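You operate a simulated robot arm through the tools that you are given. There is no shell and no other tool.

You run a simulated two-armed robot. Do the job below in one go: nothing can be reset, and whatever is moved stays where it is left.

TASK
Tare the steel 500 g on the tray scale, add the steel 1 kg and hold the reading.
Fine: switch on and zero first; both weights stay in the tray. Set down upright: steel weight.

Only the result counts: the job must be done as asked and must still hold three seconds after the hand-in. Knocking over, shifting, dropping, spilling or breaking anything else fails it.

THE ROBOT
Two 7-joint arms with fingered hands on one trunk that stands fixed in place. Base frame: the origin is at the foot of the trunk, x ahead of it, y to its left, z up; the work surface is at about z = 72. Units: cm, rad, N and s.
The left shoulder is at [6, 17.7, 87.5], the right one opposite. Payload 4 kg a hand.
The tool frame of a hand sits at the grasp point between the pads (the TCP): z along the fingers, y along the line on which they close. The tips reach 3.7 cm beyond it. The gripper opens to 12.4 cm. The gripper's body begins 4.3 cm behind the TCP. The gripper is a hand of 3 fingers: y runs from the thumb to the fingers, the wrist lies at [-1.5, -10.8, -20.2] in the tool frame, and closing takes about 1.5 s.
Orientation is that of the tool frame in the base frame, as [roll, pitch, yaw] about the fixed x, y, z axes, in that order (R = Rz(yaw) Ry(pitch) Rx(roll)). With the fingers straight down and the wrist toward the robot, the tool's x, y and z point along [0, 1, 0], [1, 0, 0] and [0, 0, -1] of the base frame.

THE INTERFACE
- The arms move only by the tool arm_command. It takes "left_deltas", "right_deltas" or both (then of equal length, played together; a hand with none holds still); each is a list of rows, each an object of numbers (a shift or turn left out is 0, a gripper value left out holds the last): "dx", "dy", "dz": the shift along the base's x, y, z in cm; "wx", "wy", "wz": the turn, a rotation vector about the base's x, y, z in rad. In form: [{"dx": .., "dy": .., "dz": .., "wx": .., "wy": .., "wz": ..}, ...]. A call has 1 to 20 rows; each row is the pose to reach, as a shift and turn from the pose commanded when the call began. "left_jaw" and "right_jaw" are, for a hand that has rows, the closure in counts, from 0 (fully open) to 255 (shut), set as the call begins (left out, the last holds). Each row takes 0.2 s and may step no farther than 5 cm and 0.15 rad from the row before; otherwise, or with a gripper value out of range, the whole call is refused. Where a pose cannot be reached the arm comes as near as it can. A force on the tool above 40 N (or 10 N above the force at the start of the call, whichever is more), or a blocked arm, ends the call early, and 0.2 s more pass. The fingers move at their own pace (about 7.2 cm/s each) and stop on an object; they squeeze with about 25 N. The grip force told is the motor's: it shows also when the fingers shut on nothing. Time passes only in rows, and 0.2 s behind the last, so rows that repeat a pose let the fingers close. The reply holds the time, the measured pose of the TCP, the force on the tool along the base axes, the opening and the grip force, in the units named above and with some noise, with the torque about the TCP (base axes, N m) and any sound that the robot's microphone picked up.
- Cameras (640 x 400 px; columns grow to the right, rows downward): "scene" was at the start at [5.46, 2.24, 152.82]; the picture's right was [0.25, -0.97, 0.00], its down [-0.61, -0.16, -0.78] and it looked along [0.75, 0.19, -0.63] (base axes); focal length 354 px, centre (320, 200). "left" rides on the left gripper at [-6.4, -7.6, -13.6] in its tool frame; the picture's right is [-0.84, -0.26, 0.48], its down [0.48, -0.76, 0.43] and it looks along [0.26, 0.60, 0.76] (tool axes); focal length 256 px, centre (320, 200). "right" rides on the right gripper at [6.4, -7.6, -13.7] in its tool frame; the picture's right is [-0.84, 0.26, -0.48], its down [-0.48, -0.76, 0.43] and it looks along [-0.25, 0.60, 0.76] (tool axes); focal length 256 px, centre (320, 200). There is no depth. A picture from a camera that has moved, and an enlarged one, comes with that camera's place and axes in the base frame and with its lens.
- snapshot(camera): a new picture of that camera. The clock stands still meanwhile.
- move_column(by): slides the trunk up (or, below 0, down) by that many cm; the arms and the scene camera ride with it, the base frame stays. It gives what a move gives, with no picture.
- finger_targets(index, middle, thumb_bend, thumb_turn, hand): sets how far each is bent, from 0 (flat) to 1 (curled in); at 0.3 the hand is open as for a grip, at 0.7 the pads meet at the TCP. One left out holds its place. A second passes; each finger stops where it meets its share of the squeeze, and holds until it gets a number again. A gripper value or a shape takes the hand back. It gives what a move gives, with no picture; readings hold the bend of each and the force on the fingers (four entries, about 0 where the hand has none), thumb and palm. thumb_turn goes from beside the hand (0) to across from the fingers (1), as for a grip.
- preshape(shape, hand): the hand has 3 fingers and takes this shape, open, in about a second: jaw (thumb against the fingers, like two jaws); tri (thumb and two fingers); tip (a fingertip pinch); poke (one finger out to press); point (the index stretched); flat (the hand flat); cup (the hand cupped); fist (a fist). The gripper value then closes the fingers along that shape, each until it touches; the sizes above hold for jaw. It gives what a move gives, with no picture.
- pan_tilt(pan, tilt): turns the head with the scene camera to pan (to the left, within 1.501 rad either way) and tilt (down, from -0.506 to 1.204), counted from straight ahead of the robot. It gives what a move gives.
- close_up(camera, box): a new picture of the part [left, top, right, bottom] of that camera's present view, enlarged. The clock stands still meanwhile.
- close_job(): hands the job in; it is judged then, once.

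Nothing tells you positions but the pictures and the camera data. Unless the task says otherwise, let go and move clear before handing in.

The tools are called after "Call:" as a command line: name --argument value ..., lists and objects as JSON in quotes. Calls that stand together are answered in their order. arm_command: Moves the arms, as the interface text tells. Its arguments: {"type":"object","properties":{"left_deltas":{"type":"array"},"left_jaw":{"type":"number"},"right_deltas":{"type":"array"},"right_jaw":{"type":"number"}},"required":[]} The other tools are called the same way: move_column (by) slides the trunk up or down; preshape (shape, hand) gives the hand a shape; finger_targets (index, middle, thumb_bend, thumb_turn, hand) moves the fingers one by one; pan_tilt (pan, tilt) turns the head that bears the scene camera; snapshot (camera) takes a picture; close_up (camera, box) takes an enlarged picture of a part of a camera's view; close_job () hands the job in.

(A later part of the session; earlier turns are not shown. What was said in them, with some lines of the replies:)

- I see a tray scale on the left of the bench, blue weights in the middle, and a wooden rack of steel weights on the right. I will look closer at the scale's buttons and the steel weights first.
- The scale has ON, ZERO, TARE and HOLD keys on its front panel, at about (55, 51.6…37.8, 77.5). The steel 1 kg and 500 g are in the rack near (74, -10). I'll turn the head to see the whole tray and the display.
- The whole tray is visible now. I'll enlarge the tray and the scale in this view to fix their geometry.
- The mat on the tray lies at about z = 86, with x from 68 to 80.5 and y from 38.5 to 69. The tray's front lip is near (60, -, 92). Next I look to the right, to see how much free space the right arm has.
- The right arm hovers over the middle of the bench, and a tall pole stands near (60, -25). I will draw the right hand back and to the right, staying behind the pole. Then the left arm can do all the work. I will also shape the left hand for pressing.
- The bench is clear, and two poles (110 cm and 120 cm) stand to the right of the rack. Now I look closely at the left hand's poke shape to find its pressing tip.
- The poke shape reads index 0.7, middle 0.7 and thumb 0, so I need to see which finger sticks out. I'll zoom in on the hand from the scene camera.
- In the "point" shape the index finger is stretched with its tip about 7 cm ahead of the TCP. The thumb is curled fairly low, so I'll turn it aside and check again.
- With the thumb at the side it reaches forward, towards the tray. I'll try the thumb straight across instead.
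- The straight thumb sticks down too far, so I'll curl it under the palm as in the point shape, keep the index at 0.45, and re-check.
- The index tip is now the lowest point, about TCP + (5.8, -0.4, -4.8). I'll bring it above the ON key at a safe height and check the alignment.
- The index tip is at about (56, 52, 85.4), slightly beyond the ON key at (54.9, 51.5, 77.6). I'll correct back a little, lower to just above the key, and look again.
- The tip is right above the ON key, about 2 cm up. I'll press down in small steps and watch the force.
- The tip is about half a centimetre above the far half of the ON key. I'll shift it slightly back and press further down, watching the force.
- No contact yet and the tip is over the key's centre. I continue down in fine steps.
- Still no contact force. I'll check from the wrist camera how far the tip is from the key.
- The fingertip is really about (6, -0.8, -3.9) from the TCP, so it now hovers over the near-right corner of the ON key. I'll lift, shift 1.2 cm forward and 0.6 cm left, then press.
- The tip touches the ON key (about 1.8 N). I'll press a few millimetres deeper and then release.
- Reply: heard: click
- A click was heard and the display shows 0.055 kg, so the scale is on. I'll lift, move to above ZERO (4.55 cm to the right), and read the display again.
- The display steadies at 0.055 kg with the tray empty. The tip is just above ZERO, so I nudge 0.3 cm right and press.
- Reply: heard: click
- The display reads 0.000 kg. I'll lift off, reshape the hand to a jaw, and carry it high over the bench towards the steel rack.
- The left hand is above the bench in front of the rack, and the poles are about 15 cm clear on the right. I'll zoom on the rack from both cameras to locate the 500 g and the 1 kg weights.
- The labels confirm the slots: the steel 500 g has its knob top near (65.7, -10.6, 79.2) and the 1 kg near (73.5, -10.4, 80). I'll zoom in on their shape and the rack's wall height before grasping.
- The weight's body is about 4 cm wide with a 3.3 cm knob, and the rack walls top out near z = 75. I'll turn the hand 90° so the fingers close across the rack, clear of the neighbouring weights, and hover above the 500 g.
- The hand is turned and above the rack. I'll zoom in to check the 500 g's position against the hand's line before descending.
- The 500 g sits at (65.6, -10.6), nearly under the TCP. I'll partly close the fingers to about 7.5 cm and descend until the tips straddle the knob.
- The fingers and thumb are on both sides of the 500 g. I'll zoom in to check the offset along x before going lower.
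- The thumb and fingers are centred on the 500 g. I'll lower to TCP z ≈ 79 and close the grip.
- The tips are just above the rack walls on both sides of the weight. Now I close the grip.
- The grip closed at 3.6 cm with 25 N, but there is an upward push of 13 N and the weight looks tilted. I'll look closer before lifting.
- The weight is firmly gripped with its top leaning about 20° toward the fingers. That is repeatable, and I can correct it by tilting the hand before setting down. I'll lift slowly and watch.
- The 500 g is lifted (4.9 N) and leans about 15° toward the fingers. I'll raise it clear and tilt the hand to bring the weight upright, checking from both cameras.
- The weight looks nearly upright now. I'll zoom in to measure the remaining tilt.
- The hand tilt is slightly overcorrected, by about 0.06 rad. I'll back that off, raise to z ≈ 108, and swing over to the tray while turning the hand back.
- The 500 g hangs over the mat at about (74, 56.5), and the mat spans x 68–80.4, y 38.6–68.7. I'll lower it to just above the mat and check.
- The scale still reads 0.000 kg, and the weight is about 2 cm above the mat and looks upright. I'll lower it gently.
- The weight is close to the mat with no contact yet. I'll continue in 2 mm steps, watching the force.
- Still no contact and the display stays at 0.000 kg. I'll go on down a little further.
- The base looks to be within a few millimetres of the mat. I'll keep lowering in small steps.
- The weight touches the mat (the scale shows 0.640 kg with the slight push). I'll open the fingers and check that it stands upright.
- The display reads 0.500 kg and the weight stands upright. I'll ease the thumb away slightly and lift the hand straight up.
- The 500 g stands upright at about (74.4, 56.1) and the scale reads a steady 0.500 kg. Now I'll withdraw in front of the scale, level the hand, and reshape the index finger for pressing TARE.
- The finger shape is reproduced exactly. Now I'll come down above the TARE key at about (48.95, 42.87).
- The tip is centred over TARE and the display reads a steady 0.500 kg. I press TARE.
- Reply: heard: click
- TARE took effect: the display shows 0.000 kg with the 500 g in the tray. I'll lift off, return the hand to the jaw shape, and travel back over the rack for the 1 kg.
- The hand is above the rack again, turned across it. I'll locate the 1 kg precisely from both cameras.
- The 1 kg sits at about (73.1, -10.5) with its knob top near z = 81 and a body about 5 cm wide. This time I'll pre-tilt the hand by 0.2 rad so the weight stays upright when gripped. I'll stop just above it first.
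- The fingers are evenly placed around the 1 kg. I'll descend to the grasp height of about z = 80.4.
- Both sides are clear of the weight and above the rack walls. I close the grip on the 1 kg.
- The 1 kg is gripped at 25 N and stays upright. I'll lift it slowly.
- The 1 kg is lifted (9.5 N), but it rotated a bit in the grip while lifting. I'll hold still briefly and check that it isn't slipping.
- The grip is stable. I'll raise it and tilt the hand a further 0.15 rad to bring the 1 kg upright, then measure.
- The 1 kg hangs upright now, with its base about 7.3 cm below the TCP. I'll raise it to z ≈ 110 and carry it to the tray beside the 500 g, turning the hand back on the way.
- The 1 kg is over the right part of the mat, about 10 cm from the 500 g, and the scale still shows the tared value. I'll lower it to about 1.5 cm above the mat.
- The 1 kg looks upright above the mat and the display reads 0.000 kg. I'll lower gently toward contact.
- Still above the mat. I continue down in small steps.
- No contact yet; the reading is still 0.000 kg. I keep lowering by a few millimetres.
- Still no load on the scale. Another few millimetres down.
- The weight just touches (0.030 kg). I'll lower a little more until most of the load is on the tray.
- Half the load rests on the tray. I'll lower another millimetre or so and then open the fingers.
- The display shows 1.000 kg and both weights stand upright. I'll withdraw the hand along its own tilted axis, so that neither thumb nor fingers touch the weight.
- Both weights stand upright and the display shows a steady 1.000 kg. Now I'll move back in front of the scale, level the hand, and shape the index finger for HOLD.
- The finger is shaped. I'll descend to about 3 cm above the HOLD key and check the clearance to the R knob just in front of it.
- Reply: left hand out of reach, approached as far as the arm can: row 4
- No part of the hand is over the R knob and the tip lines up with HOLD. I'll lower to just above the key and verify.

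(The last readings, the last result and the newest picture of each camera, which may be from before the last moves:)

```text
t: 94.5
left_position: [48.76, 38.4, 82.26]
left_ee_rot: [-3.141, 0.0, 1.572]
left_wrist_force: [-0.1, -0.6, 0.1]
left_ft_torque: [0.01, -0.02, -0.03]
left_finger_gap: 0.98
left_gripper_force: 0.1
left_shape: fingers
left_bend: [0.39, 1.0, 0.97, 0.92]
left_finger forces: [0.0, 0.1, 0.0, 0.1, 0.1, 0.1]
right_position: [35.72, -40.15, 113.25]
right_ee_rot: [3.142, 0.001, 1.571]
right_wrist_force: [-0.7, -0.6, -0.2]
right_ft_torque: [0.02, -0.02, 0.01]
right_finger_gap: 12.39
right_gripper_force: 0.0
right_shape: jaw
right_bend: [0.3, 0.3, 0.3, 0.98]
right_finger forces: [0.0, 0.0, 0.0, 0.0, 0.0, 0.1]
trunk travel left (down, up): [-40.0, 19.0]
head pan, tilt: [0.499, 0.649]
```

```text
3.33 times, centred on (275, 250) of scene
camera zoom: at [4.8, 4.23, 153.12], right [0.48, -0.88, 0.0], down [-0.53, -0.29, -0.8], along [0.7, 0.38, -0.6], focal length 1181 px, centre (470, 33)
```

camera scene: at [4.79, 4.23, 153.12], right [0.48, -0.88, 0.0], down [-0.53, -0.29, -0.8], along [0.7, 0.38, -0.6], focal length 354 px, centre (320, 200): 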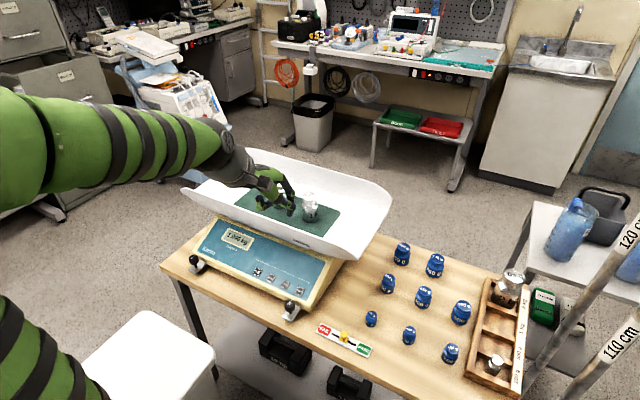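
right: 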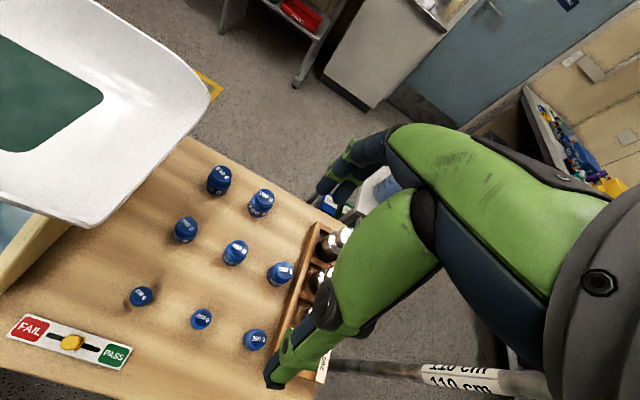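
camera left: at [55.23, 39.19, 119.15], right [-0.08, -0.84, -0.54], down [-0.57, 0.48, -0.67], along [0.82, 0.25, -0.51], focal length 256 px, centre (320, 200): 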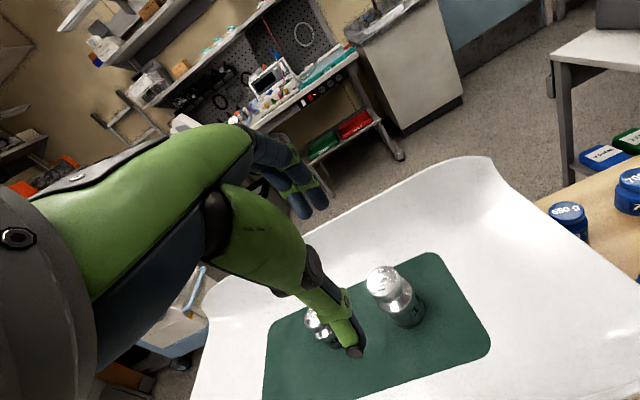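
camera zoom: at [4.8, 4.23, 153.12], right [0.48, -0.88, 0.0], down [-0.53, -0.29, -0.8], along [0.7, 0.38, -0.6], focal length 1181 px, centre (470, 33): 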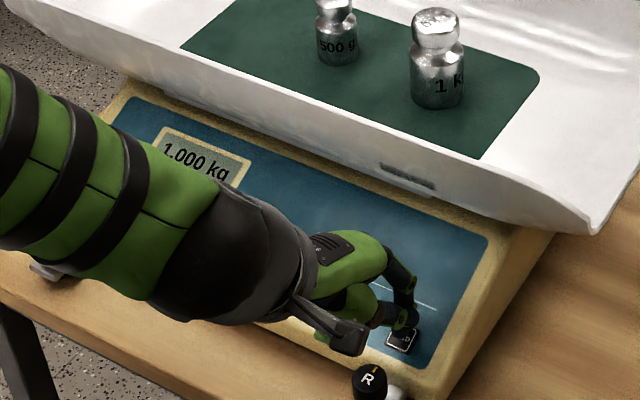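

The tip is centred over HOLD and the display shows 1.000 kg. I press HOLD.

Call:
arm_command --left_deltas '[{"dz": -0.5}, {"dz": -0.8}, {"dz": -1.05}, {"dz": -1.25}]'

Call:
close_up --camera "scene" --box '[210, 190, 340, 310]'

```text
t: 95.5
left_position: [48.9, 38.26, 81.05]
left_ee_rot: [3.138, 0.0, 1.572]
left_wrist_force: [-0.7, -0.1, 6.0]
left_ft_torque: [-0.08, -0.34, -0.02]
left_finger_gap: 1.0
left_gripper_force: 2.7
left_shape: fingers
left_bend: [0.39, 1.0, 0.97, 0.92]
left_finger forces: [6.2, 0.0, 0.1, 0.0, 0.0, 0.0]
right_position: [35.61, -40.06, 113.33]
right_ee_rot: [3.141, 0.001, 1.57]
right_wrist_force: [0.9, 0.0, 0.5]
right_ft_torque: [0.01, -0.01, 0.01]
right_finger_gap: 12.34
right_gripper_force: 0.0
right_shape: jaw
right_bend: [0.3, 0.3, 0.3, 0.98]
right_finger forces: [0.0, 0.0, 0.0, 0.1, 0.1, 0.0]
trunk travel left (down, up): [-40.0, 19.0]
head pan, tilt: [0.499, 0.649]
heard: click
```

```text
3.33 times, centred on (275, 250) of scene
camera zoom: at [4.75, 4.21, 153.14], right [0.48, -0.88, 0.0], down [-0.53, -0.29, -0.8], along [0.7, 0.38, -0.6], focal length 1181 px, centre (470, 33)
```

zoom: 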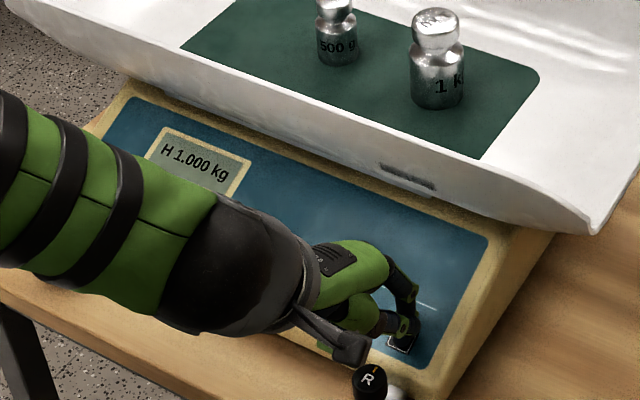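

The display reads "H 1.000 kg", so the reading is held. I'll lift straight off the key and move the hand clear to its starting area.

Call:
arm_command --left_deltas '[{"dz": 1}, {"dz": 3}, {"dz": 7}, {"dx": -1, "dz": 11.5}, {"dx": -3, "dz": 15.5}, {"dx": -5, "dy": 2, "dz": 19}, {"dx": -7, "dy": 4, "dz": 22.5}, {"dx": -9, "dy": 6, "dz": 26}, {"dx": -12, "dy": 8, "dz": 28}, {"dx": -15, "dy": 9, "dz": 29}, {"dx": -15, "dy": 9, "dz": 29}]'

Call:
snapshot --camera "scene"

Call:
close_up --camera "scene" --box '[170, 140, 400, 320]'

```text
t: 98.0
left_position: [33.89, 47.39, 109.56]
left_ee_rot: [3.142, 0.0, 1.571]
left_wrist_force: [1.1, -0.6, -0.1]
left_ft_torque: [0.02, 0.01, 0.01]
left_finger_gap: 1.02
left_gripper_force: 0.2
left_shape: fingers
left_bend: [0.39, 1.0, 0.97, 0.92]
left_finger forces: [0.0, 0.0, 0.1, 0.1, 0.0, 0.0]
left hand out of reach, approached as far as the arm can: row 5
right_position: [35.69, -40.1, 113.22]
right_ee_rot: [3.141, 0.0, 1.571]
right_wrist_force: [-0.4, -0.8, 0.2]
right_ft_torque: [-0.01, 0.0, -0.02]
right_finger_gap: 12.36
right_gripper_force: 0.2
right_shape: jaw
right_bend: [0.3, 0.3, 0.3, 0.98]
right_finger forces: [0.1, 0.0, 0.1, 0.1, 0.1, 0.1]
trunk travel left (down, up): [-40.0, 19.0]
head pan, tilt: [0.499, 0.649]
```

```text
taken
camera scene: at [4.8, 4.23, 153.12], right [0.48, -0.88, 0.0], down [-0.53, -0.29, -0.8], along [0.7, 0.38, -0.6], focal length 354 px, centre (320, 200)
```

scene: 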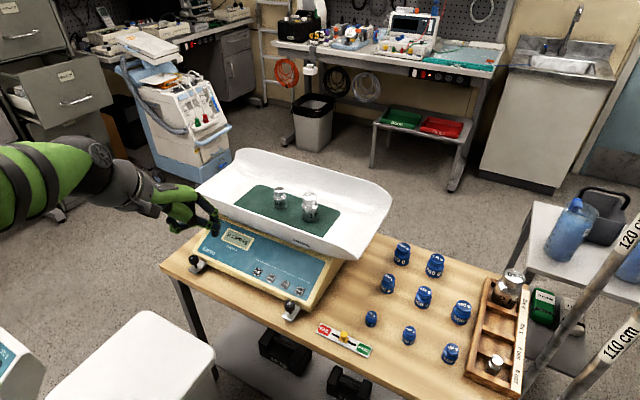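

```text
2.22 times, centred on (285, 230) of scene
camera zoom: at [4.8, 4.23, 153.12], right [0.48, -0.88, 0.0], down [-0.53, -0.29, -0.8], along [0.7, 0.38, -0.6], focal length 787 px, centre (398, 133)
```

zoom: 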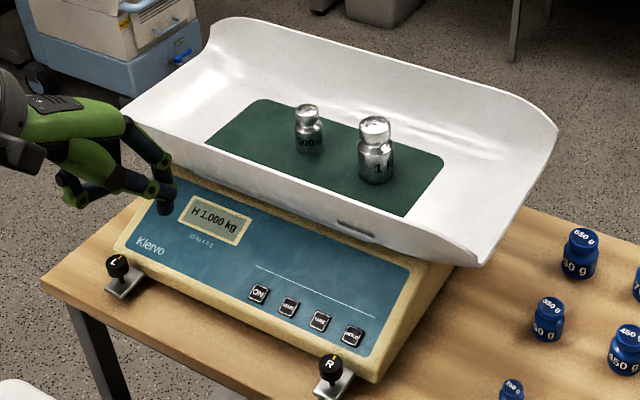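

The display holds "H 1.000 kg", both steel weights stand upright on the mat, and the hand is clear. The other weights, the rack, the slider and the knobs look undisturbed, so I hand in the job.

Call:
close_job

```text
The job is handed in.
```

The job is done and handed in. The scale shows a held reading of "H 1.000 kg", with the steel 500 g and 1 kg both standing upright on the tray mat.

- **Start:** I switched the scale on. It read 0.055 kg with the tray empty, so I zeroed it to 0.000 kg.
- **500 g:** It read 0.500 kg once set down, and TARE brought the display back to 0.000 kg.
- **1 kg:** It read 1.000 kg once released, and I pressed HOLD.

Both hands are clear of the scale. In the last pictures the other weights, the rack, the FAIL/PASS slider and the two knobs by the scale looked as they were. I have not had the judged result back, only confirmation that the job was handed in.
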